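You operate a simulated robot arm through the tools that you are given. There is no shell and no other tool. Be economical: measure what you need, move in short steps, check, and stop when the job is done.

You are at the controls of a simulated two-armed robot. One attempt, no reset.

## Task
Fold the wide carton shut, short flaps first.

The check looks at the end state, three seconds after you hand in, the way a careful person would. Anything else that was tipped, shoved, dropped, spilled or broken makes it a failure. Flat cloth is picked up by pressing the open fingertips on it (5 to 10 N) and closing them slowly along it; thin cloth reads only 2 to 8 mm in the jaws.

## Robot
Two 7-joint arms with fingered hands on one trunk that stands fixed in place. Base frame: the origin is at the foot of the trunk, x ahead of it, y to its left, z up. Lengths are in m, angles in rad, forces in N, time in s.
The left shoulder is at [0.2, 0.135, 0.97], the right one opposite. Payload 4 kg a hand.
Tool frame (each hand has its own): the origin (TCP) lies between the finger pads and is the grasp point; the fingertips stand 0.025 m ahead of it; z points along the fingers, y is the line along which they close. The gripper opens to 0.088 m. The gripper's body begins 0.029 m behind the TCP. The gripper is a hand of 4 fingers: y runs from the thumb to the fingers, the wrist lies at [-0.013, -0.106, -0.174] in the tool frame.
Orientation is told as [roll, pitch, yaw] about the base's x, y, z axes, in that order, counted from this pose: with the fingers straight down and the wrist toward the robot, the tool's x, y and z point along [0, 1, 0], [1, 0, 0] and [0, 0, -1] of the base frame.

## Interface
- The arms move only by the tool play_rows. It takes "left_rows", "right_rows" or both (then of equal length, played together; a hand with none holds still); each is a list of rows, each an object of numbers (a shift or turn left out is 0): "dx", "dy", "dz": the shift along the base's x, y, z in units of 50 mm (1.0 is 50 mm); "ax", "ay", "az": the turn, a rotation vector about the base's x, y, z in units of 6 degrees (1.0 is 6 degrees). In form: [{"dx": .., "dy": .., "dz": .., "ax": .., "ay": .., "az": ..}, ...]. A call has 1 to 12 rows; each row shifts and turns the commanded pose from where the row before left it. A call with a number of a shift or a turn outside -1 to 1 is refused whole. A row lasts 0.2 s, in which the tool goes at most 0.05 m and 0.15 rad; a call with a longer step from one row to the next is refused whole. Where a pose cannot be reached the arm comes as near as it can. A force on the tool above 90 N (or 10 N above the force at the start of the call, whichever is more), or a blocked arm, ends the call early, and 0.2 s more pass. In this call time passes only in rows, and 0.2 s behind the last. It gives the time, the measured TCP pose, the force on the tool (base axes), the opening and the grip force at its end, in the units of the frame above (readings bear some noise), with the torque about the TCP (base axes, N m) and any sound that the robot's microphone picked up, and new pictures: "pictures" is both (left out), scene, wrist or none (wrist: the cameras of the hands that moved).
- Cameras (640 x 400 px; columns grow to the right, rows downward): "scene" is now at [0.1516, -0.0139, 1.5948]; the picture's right is [-0.05, -1.00, 0.00], its down [-0.66, 0.04, -0.75] and it looks along [0.75, -0.04, -0.66] (base axes); focal length 341 px, centre (320, 200). "left" rides on the left gripper at [-0.064, -0.083, -0.098] in its tool frame; the picture's right is [-0.62, -0.37, 0.69], its down [0.71, -0.63, 0.30] and it looks along [0.32, 0.68, 0.65] (tool axes); focal length 265 px, centre (320, 200). "right" rides on the right gripper at [0.064, -0.083, -0.098] in its tool frame; the picture's right is [-0.62, 0.37, -0.69], its down [-0.71, -0.63, 0.30] and it looks along [-0.32, 0.68, 0.65] (tool axes); focal length 265 px, centre (320, 200). There is no depth. A picture from a camera that has moved, and an enlarged one, comes with that camera's place and axes in the base frame and with its lens. The place of the scene camera against the robot may be out by one fixed shift of up to 0.025 m in any direction.
- move_column(by): slides the trunk up (or, below 0, down) by that many m; the arms and the scene camera ride with it, the base frame stays. It gives what a move gives, with no picture.
- set_fingers(index, middle, ring, thumb_bend, thumb_turn, hand): sets how far each is bent, from 0 (flat) to 1 (curled in); at 0.3 the hand is open as for a grip, at 0.7 the pads meet at the TCP. One left out holds its place. A second passes; each finger stops where it meets its share of the squeeze, and holds until it gets a number again. It is the only way to open and close the hand. It gives what a move gives, with no picture; readings hold the bend of each and the force on the fingers (four entries, about 0 where the hand has none), thumb and palm. thumb_turn goes from beside the hand (0) to across from the fingers (1), as for a grip.
- pan_tilt(pan, tilt): turns the head with the scene camera to pan (to the left, within 1.693 rad either way) and tilt (down, from -0.506 to 1.204), counted from straight ahead of the robot. It gives what a move gives, and a new picture of the scene camera.
- zoom(camera, box): a new picture of the part [left, top, right, bottom] of that camera's present view, enlarged. The clock stands still meanwhile.
- close_job(): hands the job in; it is judged then, once.

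Work in short steps. Places have to be worked out from the pictures, the camera data and where the tool is seen: move nearer, look again, correct. Check each grasp and each placing, and mend what went wrong. You have 120 turns and 200 pictures in all, those below and enlarged ones among them. Open the grippers and draw the arms clear of the work before you hand the job in, unless the task says otherwise; then end with one line.

The tools are called after "Emit:" as name(argument=value, ...) on one line, values as JSON. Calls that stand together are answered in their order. play_rows: Moves the arms, as the interface text tells. Its arguments: {"type":"object","properties":{"left_rows":{"type":"array"},"right_rows":{"type":"array"},"pictures":{"type":"string","enum":["both","scene","wrist","none"]}},"required":[]} The other tools are called the same way: move_column (by) slides the trunk up or down; set_fingers (index, middle, ring, thumb_bend, thumb_turn, hand) moves the fingers one by one; pan_tilt (pan, tilt) turns the head that bears the scene camera; zoom (camera, box) takes an enlarged picture of a part of a camera's view; close_job () hands the job in.

At the start:

```text
t: 0.0
left_tool_pos: [0.5266, 0.2787, 1.2217]
left_orientation: [-0.001, 0.0, -0.001]
left_wrist_force: [0.4, -0.2, 0.0]
left_torque: [0.0, 0.0, 0.06]
left_opening: 0.0877
left_grip_force: 0.0
left_shape: jaw
left_bend: [0.3, 0.3, 0.3, 0.3, 0.98]
left_finger forces: [0.0, 0.0, 0.0, 0.0, 0.0, 0.0]
right_tool_pos: [0.5899, -0.2897, 1.1487]
right_orientation: [0.001, 0.002, 0.001]
right_wrist_force: [0.1, 0.4, 0.1]
right_torque: [-0.02, 0.03, -0.01]
right_opening: 0.0879
right_grip_force: 0.1
right_shape: jaw
right_bend: [0.3, 0.3, 0.3, 0.3, 0.98]
right_finger forces: [0.1, 0.1, 0.1, 0.0, 0.0, 0.0]
trunk travel left (down, up): [-0.575, 0.195]
head pan, tilt: [-0.056, 0.726]
```

scene: 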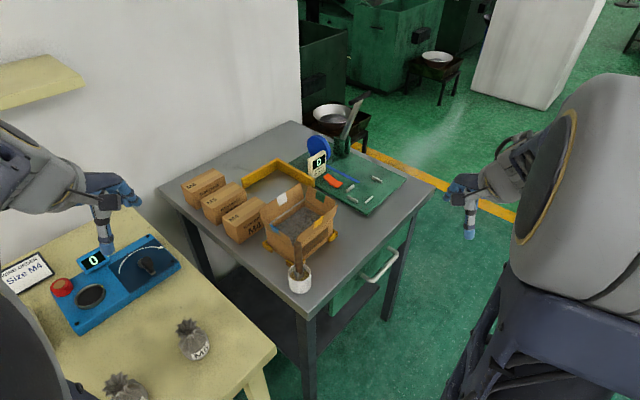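
right: 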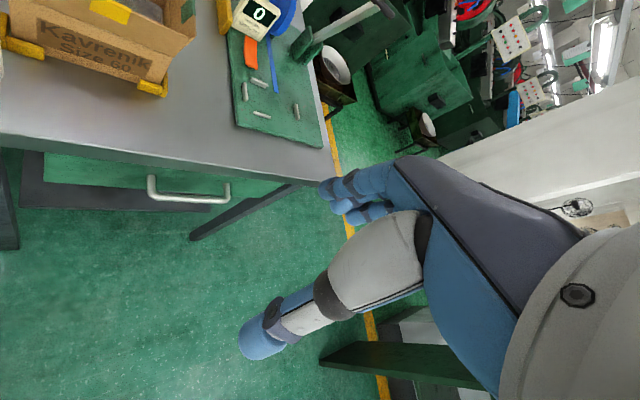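
left: 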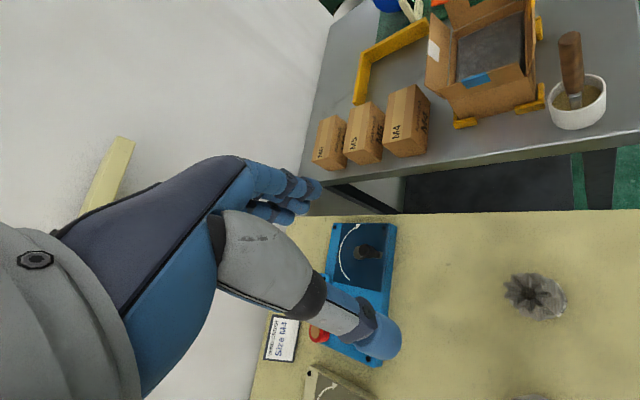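

I see an open carton on the grey table with a pot of glue and brush in front of it; I zoom in to find the flaps.

Emit:
zoom(camera="scene", box=[230, 150, 370, 300])

Emit:
zoom(camera="left", box=[340, 0, 640, 190])

Emit:
zoom(camera="scene", box=[150, 110, 450, 320])

```text
2.67 times, centred on (300, 225) of scene
camera zoom: at [0.1516, -0.0139, 1.5948], right [-0.05, -1.0, 0.0], down [-0.66, 0.04, -0.75], along [0.75, -0.04, -0.66], focal length 910 px, centre (373, 133)
```

zoom: 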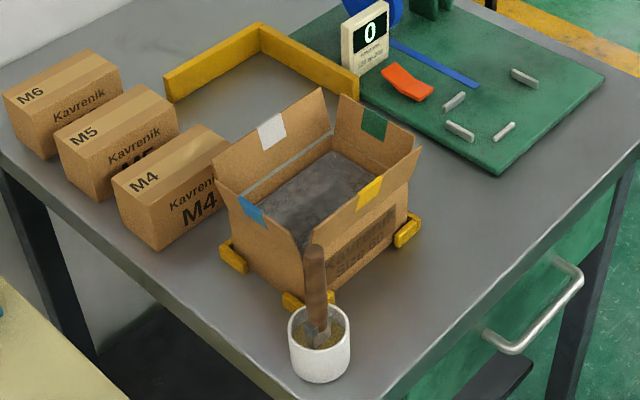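

```text
2.11 times, centred on (490, 95) of left
camera zoom: at [0.4429, 0.2145, 1.3207], right [-0.37, -0.62, -0.69], down [-0.63, 0.71, -0.3], along [0.68, 0.32, -0.65], focal length 559 px, centre (-38, 421)
```

zoom: 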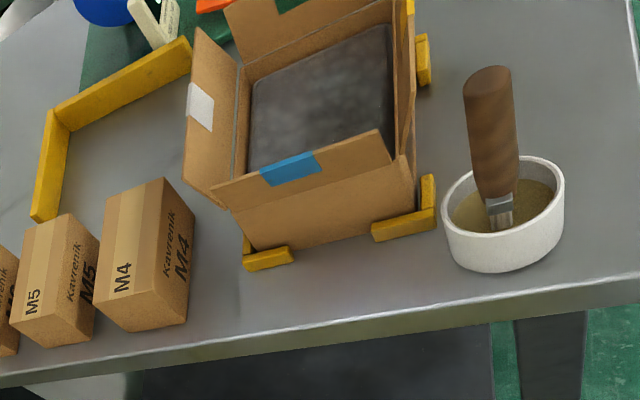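

```text
1.90 times, centred on (300, 215) of scene
camera zoom: at [0.1516, -0.0139, 1.5948], right [-0.05, -1.0, 0.0], down [-0.66, 0.04, -0.75], along [0.75, -0.04, -0.66], focal length 650 px, centre (358, 171)
```

zoom: 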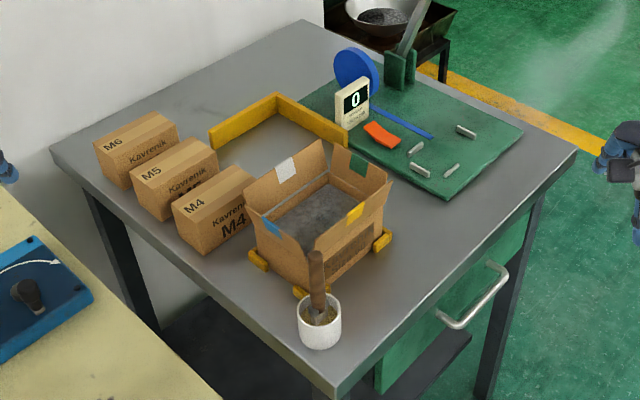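

I'll get a stereo pair from the left wrist camera: an enlarged view now, then shift the left hand and view again.

Emit:
zoom(camera="left", box=[420, 0, 620, 140])

Emit:
play_rows(left_rows=[{"dx": -0.4, "dy": -0.6}, {"dx": -0.4, "dy": -0.6}, {"dx": -0.4, "dy": -0.6}], pictures="wrist")

```text
2.86 times, centred on (520, 70) of left
camera zoom: at [0.4429, 0.2145, 1.3207], right [-0.37, -0.62, -0.69], down [-0.63, 0.71, -0.3], along [0.68, 0.32, -0.65], focal length 758 px, centre (-251, 571)
```

zoom: 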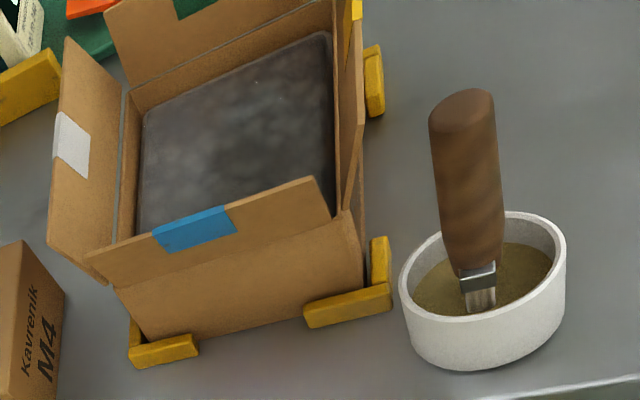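

```text
t: 0.8
left_tool_pos: [0.4647, 0.1913, 1.2223]
left_orientation: [0.0, -0.001, 0.001]
left_wrist_force: [0.5, -0.4, -0.6]
left_torque: [-0.02, 0.0, -0.02]
left_opening: 0.0877
left_grip_force: 0.0
left_shape: jaw
left_bend: [0.3, 0.3, 0.3, 0.3, 0.98]
left_finger forces: [0.1, 0.1, 0.0, 0.0, 0.0, 0.0]
right_tool_pos: [0.5898, -0.2885, 1.1484]
right_orientation: [0.001, 0.0, 0.001]
right_wrist_force: [-0.2, 0.0, 0.4]
right_torque: [-0.03, 0.02, 0.01]
right_opening: 0.0873
right_grip_force: 0.0
right_shape: jaw
right_bend: [0.3, 0.3, 0.3, 0.3, 0.98]
right_finger forces: [0.0, 0.0, 0.1, 0.0, 0.0, 0.1]
trunk travel left (down, up): [-0.575, 0.195]
head pan, tilt: [-0.056, 0.726]
camera left: at [0.3828, 0.1276, 1.3215], right [-0.37, -0.62, -0.69], down [-0.63, 0.71, -0.3], along [0.68, 0.32, -0.65], focal length 265 px, centre (320, 200)
```

left: 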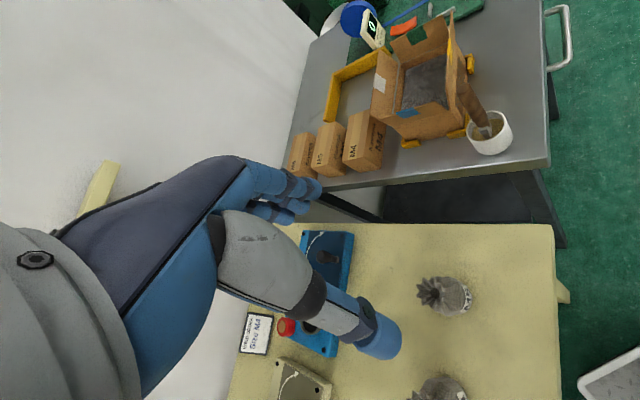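

The carton is smaller but whole here; I zoom for the corners.

Emit:
zoom(camera="left", box=[350, 10, 530, 165])

Emit:
zoom(camera="right", box=[0, 0, 240, 150])

```text
2.58 times, centred on (440, 88) of left
camera zoom: at [0.3828, 0.1276, 1.3215], right [-0.37, -0.62, -0.69], down [-0.63, 0.71, -0.3], along [0.68, 0.32, -0.65], focal length 685 px, centre (10, 490)
```

zoom: 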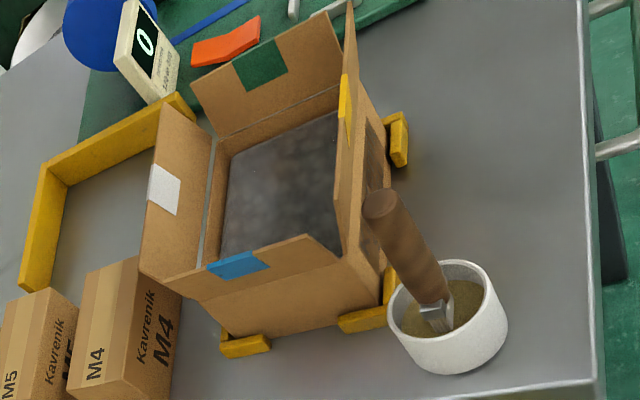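

```text
2.67 times, centred on (120, 75) of right
camera zoom: at [0.5047, -0.2243, 1.247], right [0.37, -0.62, 0.69], down [-0.63, -0.71, -0.3], along [0.68, -0.32, -0.65], focal length 708 px, centre (853, 533)
```

zoom: 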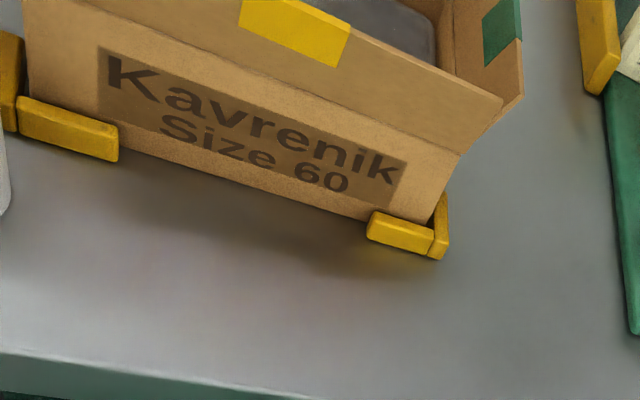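

Carton is turned about 45°: rim corners near (0.70,0.02), (0.78,0.10), (0.89,0.00), (0.81,−0.08), rim z≈0.925, flap tips ≈0.975. Blue and green are on the short sides. I close both hands to pushing tips and bring them above the outsides of those flaps.

Emit:
set_fingers(hand="left", index=0.65, middle=0.65, ring=0.65, thumb_bend=0.65)

Emit:
set_fingers(hand="right", index=0.65, middle=0.65, ring=0.65, thumb_bend=0.65)

Emit:
play_rows(left_rows=[{"dx": 0.5, "dy": -0.13, "dz": -0.25, "az": -0.83}, {"dx": 0.5, "dy": -0.13, "dz": -0.25, "az": -0.83}, {"dx": 0.5, "dy": -0.13, "dz": -0.25, "az": -0.83}, {"dx": 0.5, "dy": -0.13, "dz": -0.25, "az": -0.83}, {"dx": 0.5, "dy": -0.13, "dz": -0.25, "az": -0.83}, {"dx": 0.5, "dy": -0.13, "dz": -0.25, "az": -0.83}, {"dx": 0.5, "dy": -0.13, "dz": -0.25, "az": -0.83}, {"dx": 0.5, "dy": -0.13, "dz": -0.25, "az": -0.83}, {"dx": 0.5, "dy": -0.13, "dz": -0.25, "az": -0.83}], pictures="both")

```text
t: 1.8
left_tool_pos: [0.4662, 0.1921, 1.2231]
left_orientation: [0.0, 0.001, 0.0]
left_wrist_force: [-0.5, -0.1, 0.0]
left_torque: [0.02, 0.01, -0.02]
left_opening: 0.0094
left_grip_force: 0.1
left_shape: fingers
left_bend: [0.65, 0.65, 0.65, 0.65, 0.98]
left_finger forces: [0.1, 0.0, 0.1, 0.0, 0.0, 0.1]
right_tool_pos: [0.5893, -0.2898, 1.1494]
right_orientation: [0.0, 0.001, -0.001]
right_wrist_force: [-0.7, -0.1, 0.3]
right_torque: [-0.02, 0.0, 0.01]
right_opening: 0.0877
right_grip_force: 0.1
right_shape: jaw
right_bend: [0.3, 0.3, 0.3, 0.3, 0.98]
right_finger forces: [0.1, 0.0, 0.1, 0.0, 0.0, 0.0]
trunk travel left (down, up): [-0.575, 0.195]
head pan, tilt: [-0.056, 0.726]
```

```text
t: 2.8
left_tool_pos: [0.4654, 0.1905, 1.2223]
left_orientation: [0.0, -0.001, 0.001]
left_wrist_force: [0.6, -0.2, -0.2]
left_torque: [0.03, 0.02, 0.01]
left_opening: 0.0098
left_grip_force: 0.0
left_shape: fingers
left_bend: [0.65, 0.65, 0.65, 0.65, 0.98]
left_finger forces: [0.0, 0.0, 0.0, 0.1, 0.0, 0.1]
right_tool_pos: [0.5886, -0.2882, 1.1492]
right_orientation: [0.0, 0.0, 0.0]
right_wrist_force: [-1.2, 0.5, -0.3]
right_torque: [-0.01, 0.0, 0.03]
right_opening: 0.0096
right_grip_force: 0.1
right_shape: fingers
right_bend: [0.65, 0.65, 0.65, 0.65, 0.98]
right_finger forces: [0.0, 0.0, 0.0, 0.0, 0.0, 0.0]
trunk travel left (down, up): [-0.575, 0.195]
head pan, tilt: [-0.056, 0.726]
```

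```text
t: 4.8
left_tool_pos: [0.6905, 0.128, 1.1094]
left_orientation: [0.0, 0.0, -0.784]
left_wrist_force: [-0.4, -0.4, 0.8]
left_torque: [0.0, -0.02, -0.05]
left_opening: 0.0093
left_grip_force: 0.2
left_shape: fingers
left_bend: [0.65, 0.65, 0.65, 0.65, 0.98]
left_finger forces: [0.0, 0.0, 0.0, 0.0, 0.0, 0.0]
right_tool_pos: [0.5886, -0.2891, 1.1495]
right_orientation: [0.001, 0.001, 0.001]
right_wrist_force: [-0.1, -0.1, -0.4]
right_torque: [-0.02, -0.02, 0.0]
right_opening: 0.0095
right_grip_force: 0.0
right_shape: fingers
right_bend: [0.65, 0.65, 0.65, 0.65, 0.98]
right_finger forces: [0.0, 0.0, 0.1, 0.0, 0.0, 0.0]
trunk travel left (down, up): [-0.575, 0.195]
head pan, tilt: [-0.056, 0.726]
camera scene: at [0.1513, -0.0139, 1.5949], right [-0.05, -1.0, 0.0], down [-0.66, 0.04, -0.75], along [0.75, -0.04, -0.66], focal length 341 px, centre (320, 200)
camera left: at [0.5871, 0.1427, 1.2082], right [-0.7, -0.18, -0.69], down [0.06, 0.95, -0.3], along [0.71, -0.25, -0.65], focal length 265 px, centre (320, 200)
```

scene: 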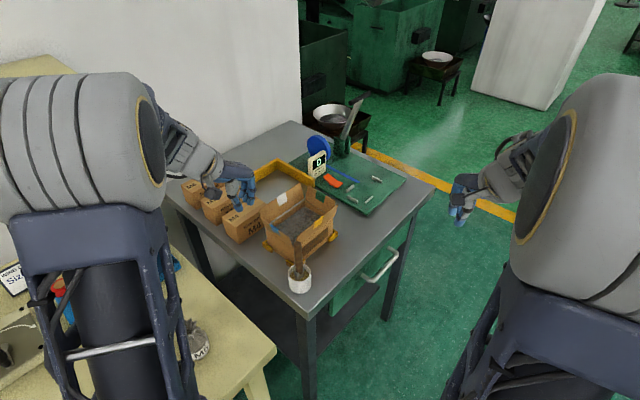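
left: 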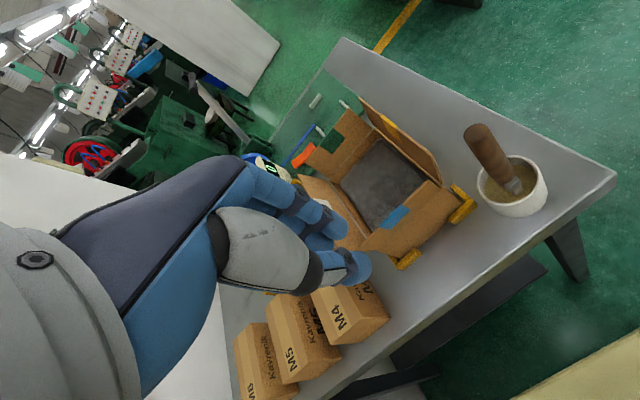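

Blue flap tip estimate (0.73,0.075,0.97) agrees with this view. I lower the left tip outside blue and bring the right hand beyond the green flap.

Emit:
play_rows(left_rows=[{"dz": -0.913, "dy": -0.12, "dx": 0.03}, {"dz": -0.913, "dy": -0.12, "dx": 0.03}, {"dz": -0.913, "dy": -0.12, "dx": 0.03}, {}, {}, {}, {}, {}, {}, {}, {}, {}], right_rows=[{"dx": 0.55, "dy": 0.27, "dz": -0.04, "az": 0.97}, {"dx": 0.55, "dy": 0.27, "dz": -0.04, "az": 0.97}, {"dx": 0.55, "dy": 0.27, "dz": -0.04, "az": 0.97}, {"dx": 0.55, "dy": 0.27, "dz": -0.04, "az": 0.97}, {"dx": 0.55, "dy": 0.27, "dz": -0.04, "az": 0.97}, {"dx": 0.55, "dy": 0.27, "dz": -0.04, "az": 0.97}, {"dx": 0.55, "dy": 0.27, "dz": -0.04, "az": 0.97}, {"dx": 0.55, "dy": 0.27, "dz": -0.04, "az": 0.97}, {"dx": 0.55, "dy": 0.27, "dz": -0.04, "az": 0.97}, {"dx": 0.55, "dy": 0.27, "dz": -0.04, "az": 0.97}, {"dx": 0.55, "dy": 0.27, "dz": -0.04, "az": 0.97}, {"dx": 0.55, "dy": 0.27, "dz": -0.04, "az": 0.97}])

```text
t: 7.4
left_tool_pos: [0.7, 0.1076, 0.9718]
left_orientation: [0.001, 0.001, -0.782]
left_wrist_force: [0.1, 0.0, 0.6]
left_torque: [0.0, 0.05, 0.04]
left_opening: 0.0094
left_grip_force: 0.0
left_shape: fingers
left_bend: [0.65, 0.65, 0.65, 0.65, 0.98]
left_finger forces: [0.1, 0.0, 0.0, 0.0, 0.1, 0.0]
right_tool_pos: [0.8695, -0.1139, 1.1087]
right_orientation: [0.004, 0.0, 1.22]
right_wrist_force: [0.7, 0.1, 0.0]
right_torque: [0.03, -0.02, 0.0]
right_opening: 0.0093
right_grip_force: 0.0
right_shape: fingers
right_bend: [0.65, 0.65, 0.65, 0.65, 0.98]
right_finger forces: [0.1, 0.0, 0.0, 0.0, 0.0, 0.0]
right hand out of reach, approached as far as the arm can: row 11, 12
trunk travel left (down, up): [-0.575, 0.195]
head pan, tilt: [-0.056, 0.726]
camera scene: at [0.1519, -0.0145, 1.5948], right [-0.06, -1.0, 0.0], down [-0.66, 0.04, -0.75], along [0.75, -0.04, -0.66], focal length 341 px, centre (320, 200)
camera right: at [0.7801, -0.1702, 1.2058], right [0.71, 0.13, 0.69], down [0.45, -0.84, -0.31], along [0.54, 0.53, -0.65], focal length 265 px, centre (320, 200)
camera left: at [0.5963, 0.1224, 1.0717], right [-0.7, -0.18, -0.69], down [0.06, 0.95, -0.3], along [0.71, -0.25, -0.65], focal length 265 px, centre (320, 200)
```

scene: 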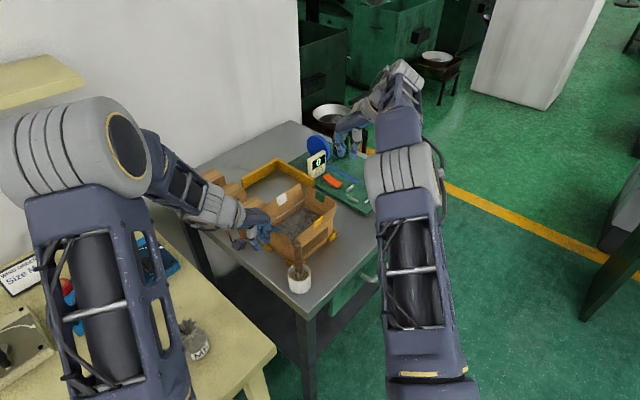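
right: 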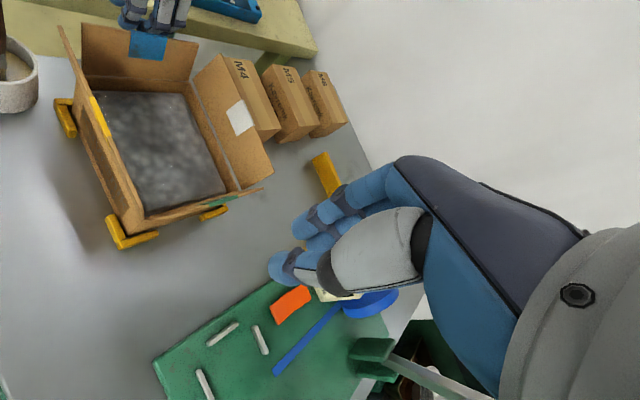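
left: 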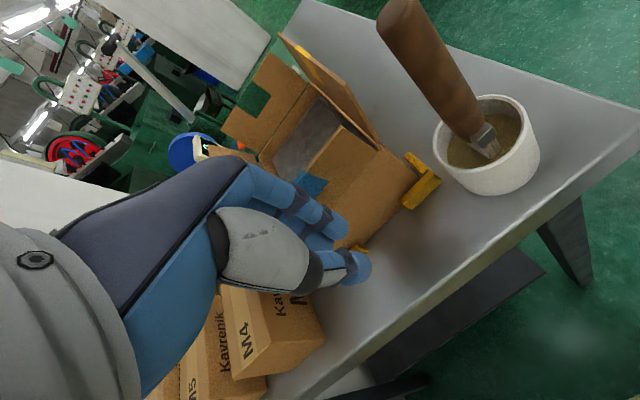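

Geometry confirmed. Now I push the blue flap inward 4 cm with the left tip and look.

Emit:
play_rows(left_rows=[{"dx": 0.14, "dy": -0.14}, {"dx": 0.14, "dy": -0.14}, {"dx": 0.14, "dy": -0.14}, {"dx": 0.14, "dy": -0.14}], pictures="both")

Emit:
zoom(camera="right", box=[0, 0, 320, 200])

```text
t: 8.4
left_tool_pos: [0.7245, 0.0826, 0.9731]
left_orientation: [0.0, -0.001, -0.781]
left_wrist_force: [-0.2, -0.3, 0.0]
left_torque: [0.03, -0.04, -0.01]
left_opening: 0.0091
left_grip_force: 0.0
left_shape: fingers
left_bend: [0.65, 0.65, 0.65, 0.65, 0.98]
left_finger forces: [0.0, 0.0, 0.0, 0.0, 0.0, 0.1]
right_tool_pos: [0.8711, -0.1133, 1.1084]
right_orientation: [0.001, 0.001, 1.219]
right_wrist_force: [0.4, 0.3, -0.6]
right_torque: [0.02, 0.0, -0.02]
right_opening: 0.0095
right_grip_force: 0.1
right_shape: fingers
right_bend: [0.65, 0.65, 0.65, 0.65, 0.98]
right_finger forces: [0.1, 0.0, 0.0, 0.0, 0.0, 0.1]
trunk travel left (down, up): [-0.575, 0.195]
head pan, tilt: [-0.056, 0.726]
camera scene: at [0.1516, -0.0138, 1.5948], right [-0.05, -1.0, 0.0], down [-0.66, 0.04, -0.75], along [0.75, -0.04, -0.66], focal length 341 px, centre (320, 200)
camera left: at [0.6206, 0.0965, 1.0726], right [-0.7, -0.18, -0.69], down [0.06, 0.95, -0.3], along [0.71, -0.25, -0.65], focal length 265 px, centre (320, 200)
```

scene: 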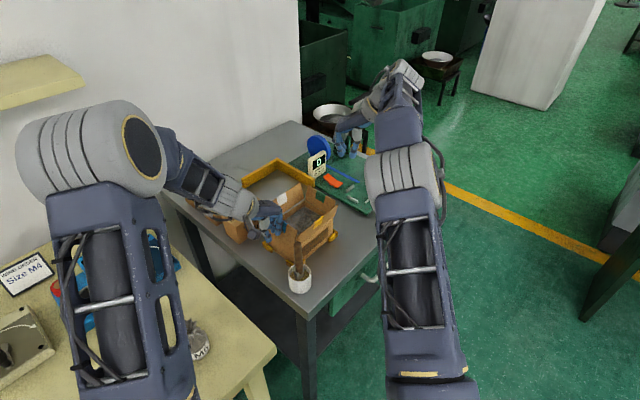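
left: 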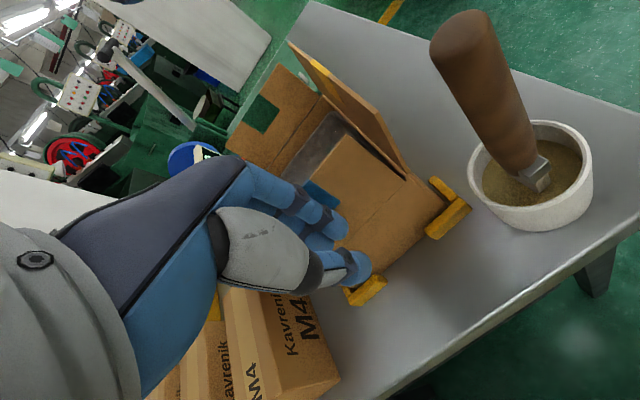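

```text
2.00 times, centred on (160, 100) of right
camera zoom: at [0.7801, -0.1693, 1.2065], right [0.71, 0.13, 0.69], down [0.45, -0.84, -0.3], along [0.54, 0.53, -0.65], focal length 531 px, centre (640, 400)
```

zoom: 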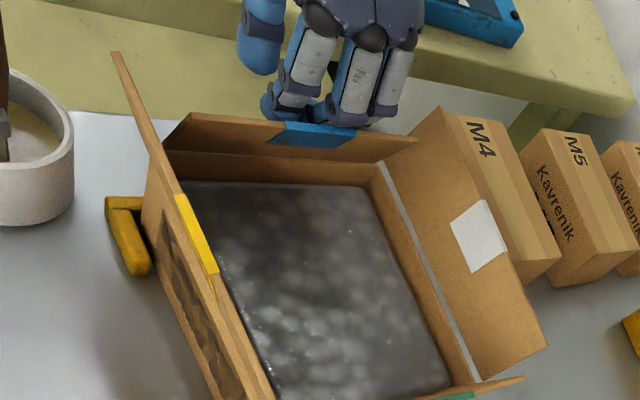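

The blue flap is following with almost no force. I continue the arc inward and down.

Emit:
play_rows(left_rows=[{"dx": 0.14, "dy": -0.14}, {"dx": 0.14, "dy": -0.14}, {"dx": 0.14, "dy": -0.14}, {"dx": 0.14, "dy": -0.14, "dz": -0.1}, {"dx": 0.14, "dy": -0.14, "dz": -0.1}, {"dx": 0.07, "dy": -0.07, "dz": -0.1}], pictures="wrist")

Emit:
zoom(camera="right", box=[0, 0, 320, 200])

```text
t: 9.8
left_tool_pos: [0.7622, 0.045, 0.9575]
left_orientation: [-0.002, -0.001, -0.782]
left_wrist_force: [0.3, -0.6, 0.1]
left_torque: [0.01, 0.01, -0.02]
left_opening: 0.0093
left_grip_force: 0.0
left_shape: fingers
left_bend: [0.65, 0.65, 0.65, 0.65, 0.98]
left_finger forces: [0.0, 0.0, 0.0, 0.0, 0.0, 0.0]
right_tool_pos: [0.8707, -0.114, 1.1089]
right_orientation: [0.001, -0.001, 1.22]
right_wrist_force: [-0.1, -0.4, 0.8]
right_torque: [0.01, 0.01, 0.04]
right_opening: 0.0094
right_grip_force: 0.1
right_shape: fingers
right_bend: [0.65, 0.65, 0.65, 0.65, 0.98]
right_finger forces: [0.0, 0.1, 0.1, 0.1, 0.1, 0.0]
trunk travel left (down, up): [-0.575, 0.195]
head pan, tilt: [-0.056, 0.726]
camera left: at [0.6575, 0.0583, 1.0565], right [-0.7, -0.18, -0.69], down [0.06, 0.95, -0.3], along [0.71, -0.25, -0.65], focal length 265 px, centre (320, 200)
```

left: 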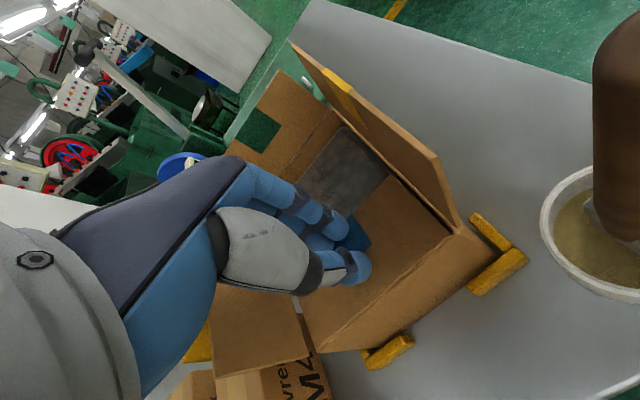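

```text
2.00 times, centred on (160, 100) of right
camera zoom: at [0.7801, -0.1694, 1.2065], right [0.71, 0.13, 0.69], down [0.45, -0.84, -0.3], along [0.54, 0.53, -0.65], focal length 531 px, centre (640, 400)
```

zoom: 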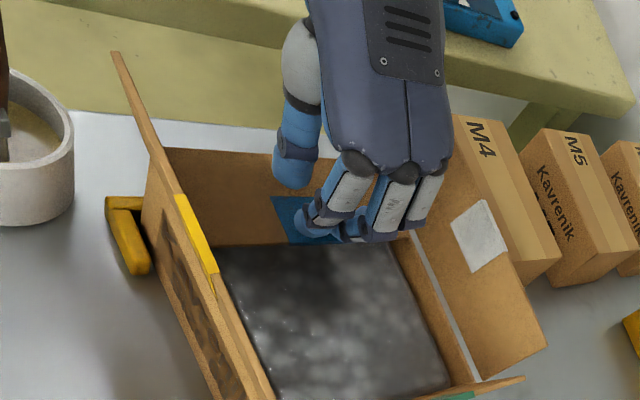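

The blue flap is about 60° over. I press further down and in.

Emit:
play_rows(left_rows=[{"dx": 0.07, "dy": -0.07, "dz": -0.12}, {"dx": 0.05, "dy": -0.05, "dz": -0.12}, {"dz": -0.08}], pictures="wrist")

Emit:
zoom(camera="right", box=[0, 0, 320, 200])

```text
t: 10.7
left_tool_pos: [0.7753, 0.0355, 0.9568]
left_orientation: [0.016, -0.025, -0.78]
left_wrist_force: [-4.0, 1.3, 31.9]
left_torque: [0.58, 0.91, 0.04]
left_opening: 0.0206
left_grip_force: 16.3
left_shape: fingers
left_bend: [0.65, 0.65, 0.65, 0.59, 0.95]
left_finger forces: [0.0, 0.0, 0.1, 0.0, 32.0, 0.1]
right_tool_pos: [0.8705, -0.1137, 1.109]
right_orientation: [0.0, 0.0, 1.219]
right_wrist_force: [-0.2, 0.5, -0.1]
right_torque: [0.03, 0.0, 0.02]
right_opening: 0.0093
right_grip_force: 0.1
right_shape: fingers
right_bend: [0.65, 0.65, 0.65, 0.65, 0.98]
right_finger forces: [0.0, 0.0, 0.0, 0.0, 0.0, 0.0]
trunk travel left (down, up): [-0.575, 0.195]
head pan, tilt: [-0.056, 0.726]
stopped in row 3 (left hand): the force on the tool passed its limit at 92 N (the readings are from after the stop); the commanded pose is now the measured one
camera left: at [0.6683, 0.0503, 1.0521], right [-0.68, -0.19, -0.71], down [0.06, 0.95, -0.31], along [0.73, -0.25, -0.63], focal length 265 px, centre (320, 200)
```

left: 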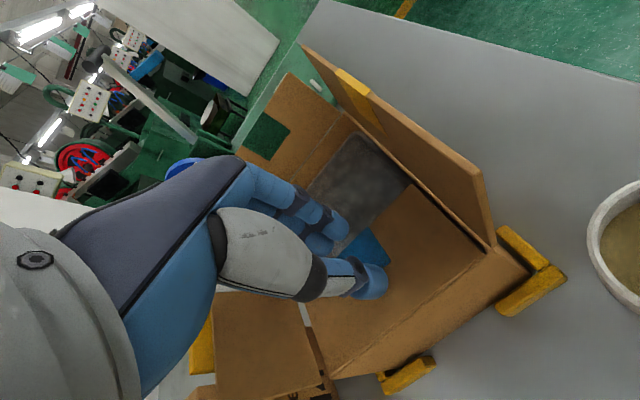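

```text
2.00 times, centred on (160, 100) of right
camera zoom: at [0.7791, -0.1693, 1.2063], right [0.71, 0.13, 0.69], down [0.45, -0.84, -0.3], along [0.54, 0.53, -0.65], focal length 531 px, centre (640, 400)
```

zoom: 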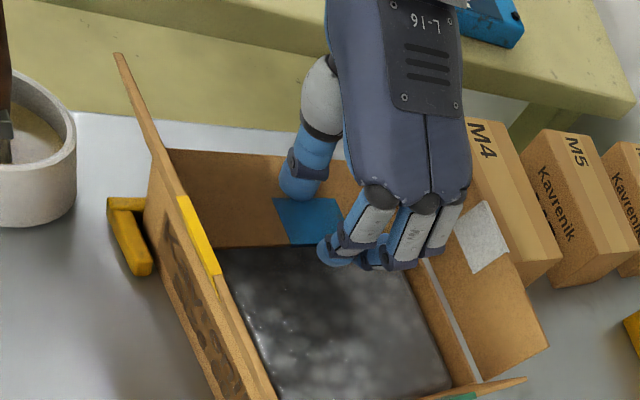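

The thumb hit the flap near the hinge. I lift slightly and check whether the flap stays, then move the thumb aside.

Emit:
play_rows(left_rows=[{"dz": 0.3}, {"dz": 0.5}], pictures="wrist")

Emit:
zoom(camera="right", box=[0, 0, 320, 200])

```text
t: 11.3
left_tool_pos: [0.773, 0.0373, 0.9931]
left_orientation: [0.011, -0.016, -0.781]
left_wrist_force: [0.5, -0.1, 0.3]
left_torque: [0.01, -0.01, 0.01]
left_opening: 0.0093
left_grip_force: 0.1
left_shape: fingers
left_bend: [0.65, 0.65, 0.65, 0.65, 0.97]
left_finger forces: [0.0, 0.0, 0.1, 0.0, 0.1, 0.0]
right_tool_pos: [0.8708, -0.1137, 1.1086]
right_orientation: [0.001, 0.001, 1.22]
right_wrist_force: [0.2, -0.5, 0.2]
right_torque: [-0.03, 0.02, 0.04]
right_opening: 0.0093
right_grip_force: 0.0
right_shape: fingers
right_bend: [0.65, 0.65, 0.65, 0.65, 0.98]
right_finger forces: [0.1, 0.1, 0.1, 0.1, 0.1, 0.0]
trunk travel left (down, up): [-0.575, 0.195]
head pan, tilt: [-0.056, 0.726]
camera left: at [0.6674, 0.0524, 1.0903], right [-0.68, -0.18, -0.71], down [0.06, 0.95, -0.31], along [0.73, -0.25, -0.64], focal length 265 px, centre (320, 200)
```

left: 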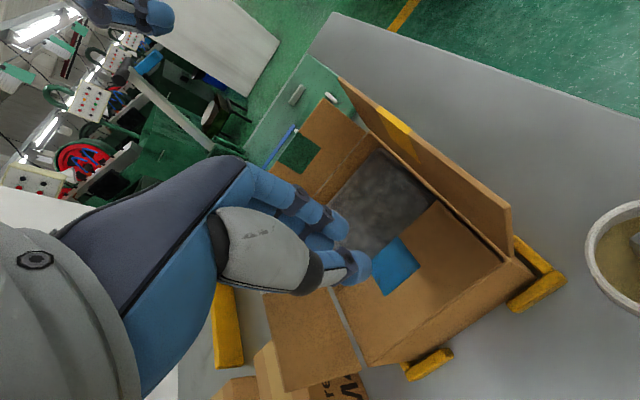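

```text
2.00 times, centred on (160, 100) of right
camera zoom: at [0.7803, -0.1694, 1.2061], right [0.71, 0.13, 0.69], down [0.45, -0.84, -0.3], along [0.54, 0.53, -0.65], focal length 531 px, centre (640, 400)
```

zoom: 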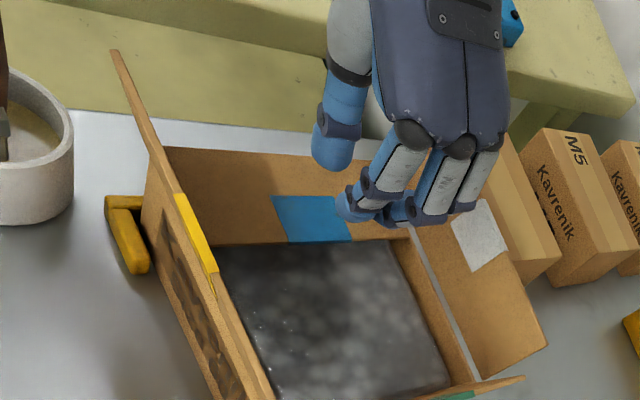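

Triangulation puts the blue flap's tip at z≈0.929, i.e. flat, and it stays by itself. Now left hand retreats and right hand lowers outside the green flap.

Emit:
play_rows(left_rows=[{"dz": 0.7}, {"dz": 0.5, "dx": -0.3, "dy": 0.4}, {"dx": -0.5, "dy": 0.6}, {"dx": -0.5, "dy": 0.6}], right_rows=[{"dz": -0.5}, {"dz": -0.6}, {"dz": -0.7}, {"dz": -0.6}])

```text
t: 12.3
left_tool_pos: [0.7065, 0.1193, 1.0523]
left_orientation: [0.014, -0.018, -0.781]
left_wrist_force: [-0.3, -1.0, -0.6]
left_torque: [0.03, -0.02, 0.01]
left_opening: 0.009
left_grip_force: 0.0
left_shape: fingers
left_bend: [0.65, 0.65, 0.65, 0.65, 0.97]
left_finger forces: [0.0, 0.0, 0.0, 0.1, 0.0, 0.0]
right_tool_pos: [0.8711, -0.1136, 0.99]
right_orientation: [0.001, 0.0, 1.218]
right_wrist_force: [1.0, -0.8, 0.4]
right_torque: [-0.01, 0.01, -0.03]
right_opening: 0.0096
right_grip_force: 0.1
right_shape: fingers
right_bend: [0.65, 0.65, 0.65, 0.65, 0.98]
right_finger forces: [0.0, 0.1, 0.0, 0.0, 0.0, 0.0]
trunk travel left (down, up): [-0.575, 0.195]
head pan, tilt: [-0.056, 0.726]
camera scene: at [0.1518, -0.0143, 1.5949], right [-0.06, -1.0, 0.0], down [-0.66, 0.04, -0.75], along [0.75, -0.04, -0.66], focal length 341 px, centre (320, 200)
camera right: at [0.7804, -0.1692, 1.0874], right [0.71, 0.13, 0.69], down [0.45, -0.84, -0.3], along [0.54, 0.53, -0.65], focal length 265 px, centre (320, 200)
camera left: at [0.5999, 0.1324, 1.1493], right [-0.68, -0.18, -0.71], down [0.06, 0.95, -0.31], along [0.73, -0.25, -0.64], focal length 265 px, centre (320, 200)
```

scene: 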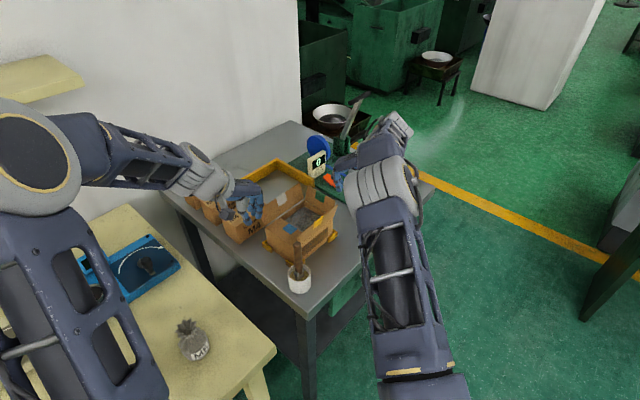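
right: 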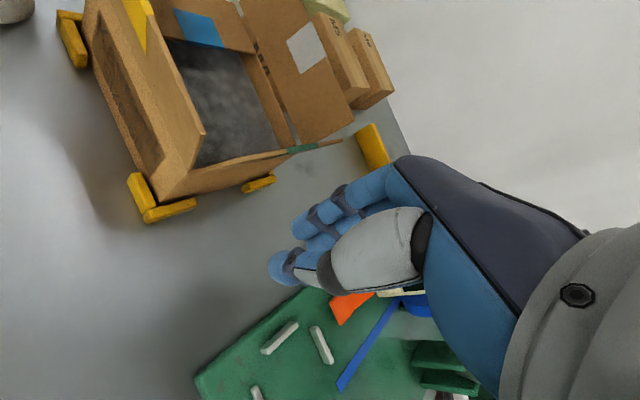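
left: 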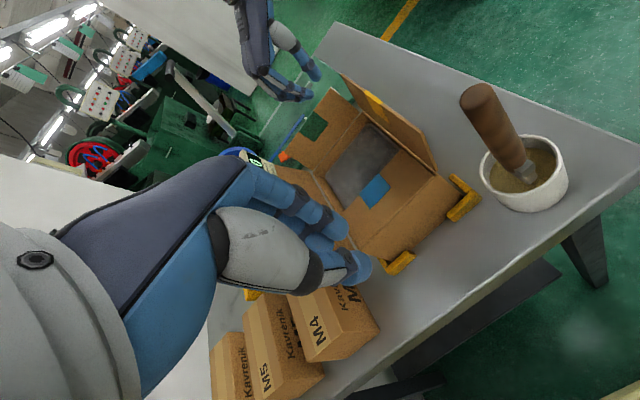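

Right hand is outside and slightly above. I slide it in front of the green flap's outside face and look.

Emit:
play_rows(right_rows=[{"dx": 0.3, "dy": 0.1, "dz": -0.1}, {"dx": 0.2, "dy": 0.3, "dz": -0.1}, {"dx": 0.0, "dy": 0.2}], pictures="wrist")

Emit:
zoom(camera="left", box=[220, 60, 480, 280])

```text
t: 13.1
left_tool_pos: [0.7074, 0.1185, 1.0511]
left_orientation: [0.016, -0.018, -0.78]
left_wrist_force: [0.0, 0.5, -0.1]
left_torque: [0.0, -0.02, 0.0]
left_opening: 0.009
left_grip_force: 0.1
left_shape: fingers
left_bend: [0.65, 0.65, 0.65, 0.65, 0.97]
left_finger forces: [0.1, 0.1, 0.0, 0.0, 0.1, 0.0]
right_tool_pos: [0.8957, -0.0828, 0.9788]
right_orientation: [0.0, 0.0, 1.219]
right_wrist_force: [0.2, -0.8, -0.7]
right_torque: [0.0, 0.03, -0.03]
right_opening: 0.0093
right_grip_force: 0.2
right_shape: fingers
right_bend: [0.65, 0.65, 0.65, 0.65, 0.98]
right_finger forces: [0.0, 0.0, 0.0, 0.1, 0.0, 0.0]
trunk travel left (down, up): [-0.575, 0.195]
head pan, tilt: [-0.056, 0.726]
camera right: at [0.8056, -0.1397, 1.0773], right [0.71, 0.13, 0.69], down [0.45, -0.84, -0.3], along [0.54, 0.53, -0.65], focal length 265 px, centre (320, 200)
```

right: 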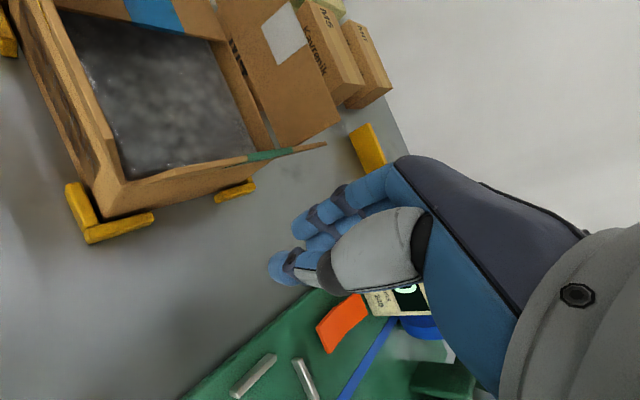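

```text
1.82 times, centred on (350, 170) of left
camera zoom: at [0.6001, 0.1328, 1.1491], right [-0.68, -0.18, -0.71], down [0.06, 0.95, -0.31], along [0.73, -0.25, -0.64], focal length 483 px, centre (266, 254)
```

zoom: 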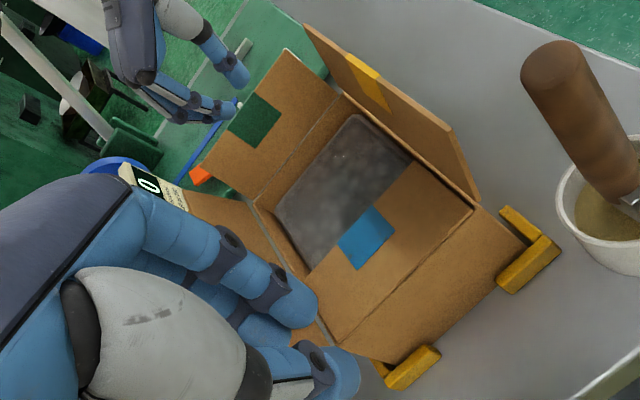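

Right tips sit outside the green flap. I push it inward along (−x,+y).

Emit:
play_rows(right_rows=[{"dx": -0.2, "dy": 0.18}, {"dx": -0.2, "dy": 0.18}, {"dx": -0.2, "dy": 0.18}, {"dx": -0.2, "dy": 0.18}], pictures="wrist")

Emit:
zoom(camera="left", box=[220, 60, 480, 280])

```text
t: 14.1
left_tool_pos: [0.7075, 0.1195, 1.0529]
left_orientation: [0.013, -0.018, -0.781]
left_wrist_force: [1.0, -0.7, -0.6]
left_torque: [0.0, 0.0, -0.02]
left_opening: 0.009
left_grip_force: 0.1
left_shape: fingers
left_bend: [0.65, 0.65, 0.65, 0.65, 0.97]
left_finger forces: [0.1, 0.0, 0.1, 0.0, 0.0, 0.0]
right_tool_pos: [0.8562, -0.0477, 0.9788]
right_orientation: [-0.002, -0.002, 1.219]
right_wrist_force: [0.4, -0.9, -0.4]
right_torque: [0.0, 0.01, 0.02]
right_opening: 0.0094
right_grip_force: 0.1
right_shape: fingers
right_bend: [0.65, 0.65, 0.65, 0.65, 0.98]
right_finger forces: [0.0, 0.1, 0.1, 0.0, 0.0, 0.0]
trunk travel left (down, up): [-0.575, 0.195]
head pan, tilt: [-0.056, 0.726]
camera right: at [0.7654, -0.1037, 1.0775], right [0.71, 0.13, 0.69], down [0.45, -0.84, -0.3], along [0.54, 0.53, -0.65], focal length 265 px, centre (320, 200)
```

right: 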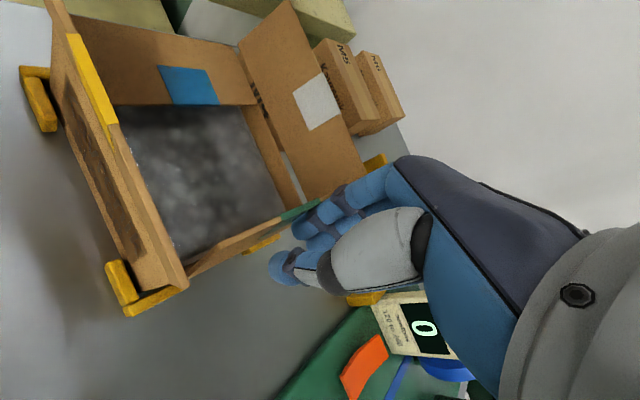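

```text
1.82 times, centred on (350, 170) of left
camera zoom: at [0.6002, 0.1328, 1.149], right [-0.68, -0.18, -0.71], down [0.06, 0.95, -0.31], along [0.73, -0.25, -0.64], focal length 483 px, centre (266, 254)
```

zoom: 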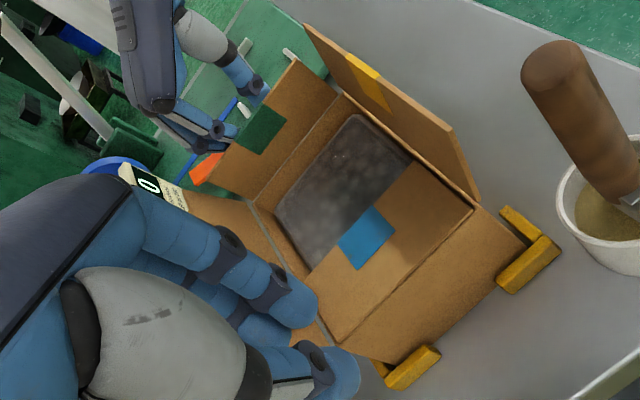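

The green flap begins to turn. Continue inward then down.

Emit:
play_rows(right_rows=[{"dx": -0.14, "dy": 0.14}, {"dx": -0.14, "dy": 0.14}, {"dx": -0.14, "dy": 0.14, "dz": -0.08}, {"dx": -0.14, "dy": 0.14, "dz": -0.1}], pictures="wrist")

Emit:
zoom(camera="left", box=[220, 60, 480, 280])

```text
t: 15.1
left_tool_pos: [0.7072, 0.1185, 1.0513]
left_orientation: [0.014, -0.016, -0.78]
left_wrist_force: [-0.4, -0.1, -0.3]
left_torque: [0.01, 0.01, -0.04]
left_opening: 0.0089
left_grip_force: 0.1
left_shape: fingers
left_bend: [0.65, 0.65, 0.65, 0.65, 0.97]
left_finger forces: [0.0, 0.0, 0.1, 0.0, 0.0, 0.0]
right_tool_pos: [0.8288, -0.0175, 0.9694]
right_orientation: [0.0, 0.001, 1.219]
right_wrist_force: [-0.1, -0.2, -0.6]
right_torque: [-0.03, 0.01, -0.01]
right_opening: 0.0092
right_grip_force: 0.1
right_shape: fingers
right_bend: [0.65, 0.65, 0.65, 0.65, 0.98]
right_finger forces: [0.2, 0.0, 0.0, 0.0, 0.0, 0.0]
trunk travel left (down, up): [-0.575, 0.195]
head pan, tilt: [-0.056, 0.726]
camera right: at [0.7376, -0.0733, 1.0674], right [0.71, 0.13, 0.69], down [0.45, -0.84, -0.3], along [0.54, 0.53, -0.65], focal length 265 px, centre (320, 200)
```

right: 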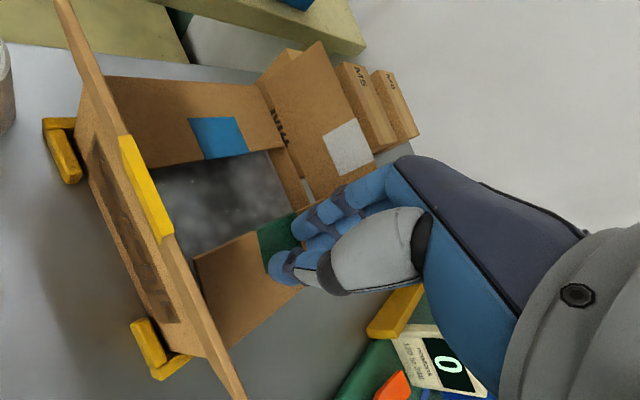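

```text
1.82 times, centred on (350, 170) of left
camera zoom: at [0.6001, 0.1328, 1.149], right [-0.68, -0.18, -0.71], down [0.06, 0.95, -0.31], along [0.73, -0.25, -0.64], focal length 483 px, centre (266, 254)
```

zoom: 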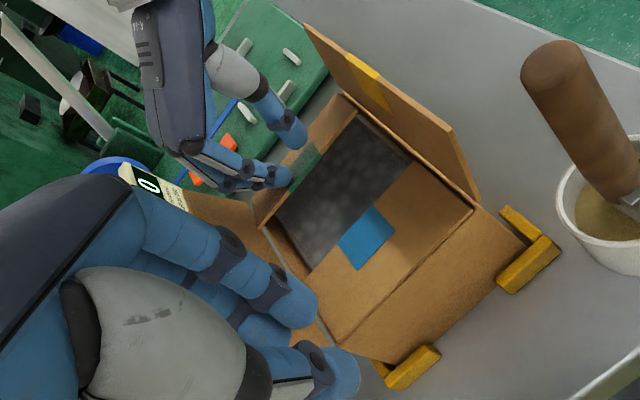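

Green is well over. Finish with a little more inward and down.

Emit:
play_rows(right_rows=[{"dx": -0.1, "dy": 0.1, "dz": -0.06}, {"dx": -0.1, "dy": 0.1, "dz": -0.08}, {"dx": -0.03, "dy": 0.03, "dz": -0.08}], pictures="wrist")

Emit:
zoom(camera="left", box=[220, 60, 480, 280])

```text
t: 15.9
left_tool_pos: [0.7066, 0.1181, 1.0524]
left_orientation: [0.013, -0.017, -0.781]
left_wrist_force: [-0.3, -0.3, -0.1]
left_torque: [0.0, -0.01, 0.0]
left_opening: 0.009
left_grip_force: 0.0
left_shape: fingers
left_bend: [0.65, 0.65, 0.65, 0.65, 0.97]
left_finger forces: [0.1, 0.0, 0.0, 0.1, 0.0, 0.0]
right_tool_pos: [0.8163, -0.0086, 0.9592]
right_orientation: [-0.001, 0.001, 1.222]
right_wrist_force: [-0.4, -0.1, 0.8]
right_torque: [0.0, -0.01, -0.01]
right_opening: 0.0093
right_grip_force: 0.1
right_shape: fingers
right_bend: [0.65, 0.65, 0.65, 0.65, 0.98]
right_finger forces: [0.0, 0.1, 0.0, 0.0, 0.0, 0.1]
trunk travel left (down, up): [-0.575, 0.195]
head pan, tilt: [-0.056, 0.726]
camera right: at [0.7262, -0.064, 1.0572], right [0.71, 0.13, 0.69], down [0.45, -0.84, -0.3], along [0.54, 0.53, -0.65], focal length 265 px, centre (320, 200)
```

right: 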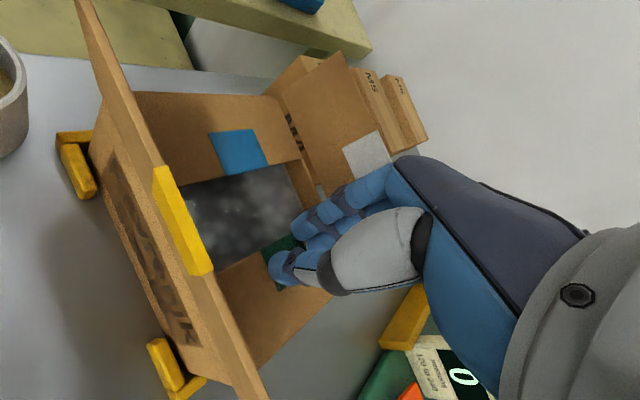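

```text
1.82 times, centred on (350, 170) of left
camera zoom: at [0.6001, 0.1329, 1.149], right [-0.68, -0.18, -0.71], down [0.06, 0.95, -0.31], along [0.73, -0.25, -0.64], focal length 483 px, centre (266, 254)
```

zoom: 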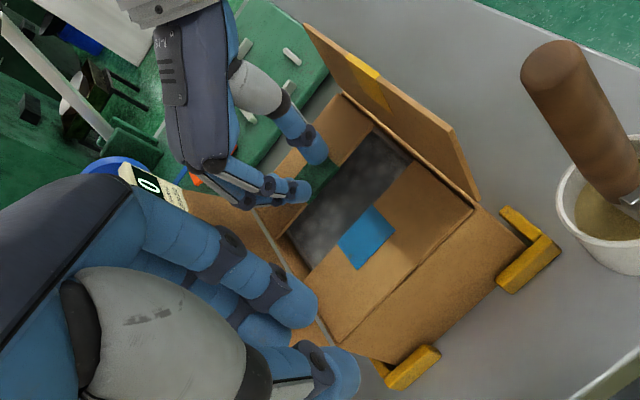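

Nearly flat; press 5 mm more gently.

Emit:
play_rows(right_rows=[{"dz": -0.05}, {"dz": -0.05}], pictures="none")

```text
t: 16.5
left_tool_pos: [0.707, 0.1188, 1.0518]
left_orientation: [0.013, -0.018, -0.78]
left_wrist_force: [1.0, -0.7, -1.1]
left_torque: [0.0, -0.01, 0.01]
left_opening: 0.009
left_grip_force: 0.0
left_shape: fingers
left_bend: [0.65, 0.65, 0.65, 0.65, 0.97]
left_finger forces: [0.0, 0.0, 0.1, 0.0, 0.0, 0.0]
right_tool_pos: [0.817, -0.0085, 0.9551]
right_orientation: [-0.001, -0.002, 1.22]
right_wrist_force: [0.4, 1.9, 4.6]
right_torque: [0.02, 0.02, -0.01]
right_opening: 0.0093
right_grip_force: 2.6
right_shape: fingers
right_bend: [0.65, 0.65, 0.65, 0.65, 0.98]
right_finger forces: [0.2, 2.4, 0.0, 0.1, 2.3, 0.0]
trunk travel left (down, up): [-0.575, 0.195]
head pan, tilt: [-0.056, 0.726]
```

Green shows 4.6 N contact at flat. I lift the right hand out and park it outside the yellow flap high up, while the left rises and goes beyond the white flap (its far half, clear of the M4 box).

Emit:
play_rows(right_rows=[{"dz": 0.6}, {"dz": 0.8}, {"dz": 0.8, "dy": -0.4}, {"dx": -0.4, "dy": -0.4, "az": -0.7}, {"dx": -0.4, "dy": -0.3, "az": -0.7}, {"dx": -0.4, "dy": -0.3, "az": -0.7}, {"dx": -0.4, "dy": -0.2, "az": -0.7}, {"dx": -0.4, "az": -0.7}, {"dx": -0.3, "az": -0.7}], left_rows=[{"dz": 0.5}, {"dz": 0.3}, {"dx": 0.5, "az": -0.6}, {"dx": 0.6, "dy": -0.1, "az": -0.6}, {"dx": 0.6, "dy": -0.1, "az": -0.6}, {"dx": 0.6, "dy": -0.1, "az": -0.6}, {"dx": 0.6, "dy": -0.1, "az": -0.6}, {"dx": 0.6, "dy": -0.1, "az": -0.6}, {"dx": 0.6, "dy": -0.1, "az": -0.6}])

```text
t: 18.5
left_tool_pos: [0.8915, 0.0862, 1.0873]
left_orientation: [0.013, -0.015, -1.222]
left_wrist_force: [0.2, -0.5, -0.3]
left_torque: [0.03, 0.03, 0.01]
left_opening: 0.0089
left_grip_force: 0.0
left_shape: fingers
left_bend: [0.65, 0.65, 0.65, 0.65, 0.97]
left_finger forces: [0.0, 0.1, 0.0, 0.0, 0.1, 0.1]
left hand out of reach, approached as far as the arm can: row 9
right_tool_pos: [0.7006, -0.0889, 1.0637]
right_orientation: [0.001, 0.0, 0.778]
right_wrist_force: [0.9, 0.3, -0.3]
right_torque: [-0.02, 0.0, -0.02]
right_opening: 0.0091
right_grip_force: 0.1
right_shape: fingers
right_bend: [0.65, 0.65, 0.65, 0.65, 0.98]
right_finger forces: [0.1, 0.1, 0.0, 0.0, 0.1, 0.0]
trunk travel left (down, up): [-0.575, 0.195]
head pan, tilt: [-0.056, 0.726]
camera scene: at [0.1521, -0.0139, 1.5949], right [-0.05, -1.0, 0.0], down [-0.66, 0.04, -0.75], along [0.75, -0.04, -0.66], focal length 341 px, centre (320, 200)
camera right: at [0.5946, -0.1015, 1.1612], right [0.7, -0.18, 0.69], down [0.05, -0.95, -0.3], along [0.71, 0.25, -0.65], focal length 265 px, centre (320, 200)
camera left: at [0.802, 0.1445, 1.184], right [-0.7, 0.13, -0.71], down [0.46, 0.83, -0.31], along [0.55, -0.54, -0.64], focal length 265 px, centre (320, 200)
```

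scene: 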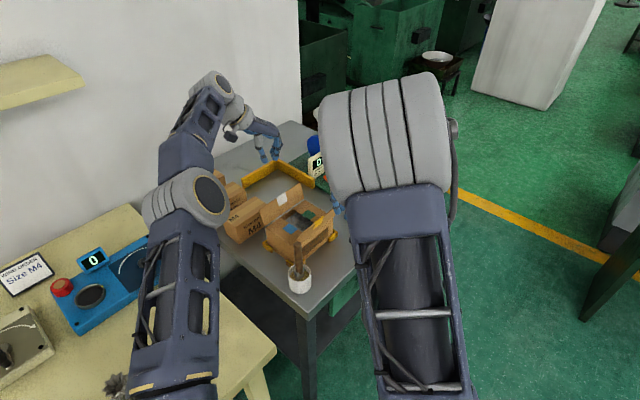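
right: 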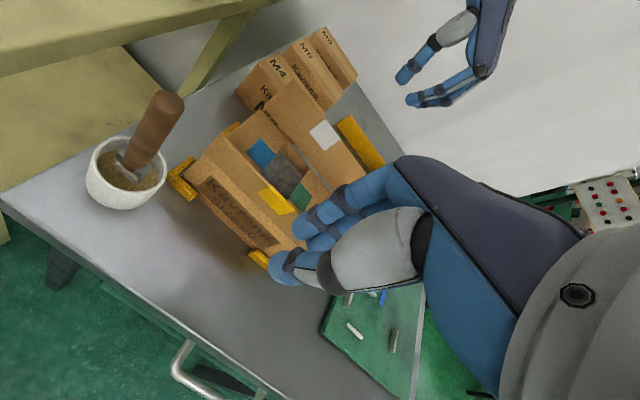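
left: 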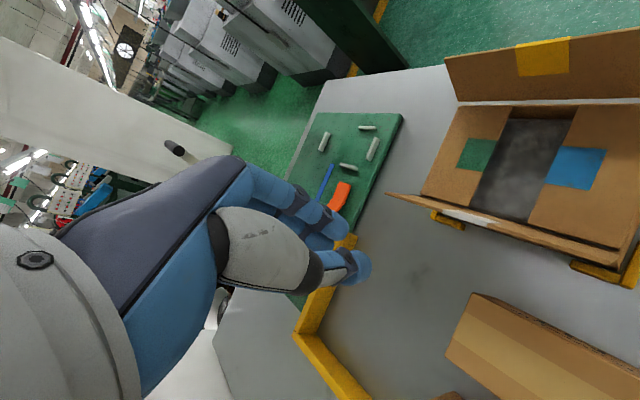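

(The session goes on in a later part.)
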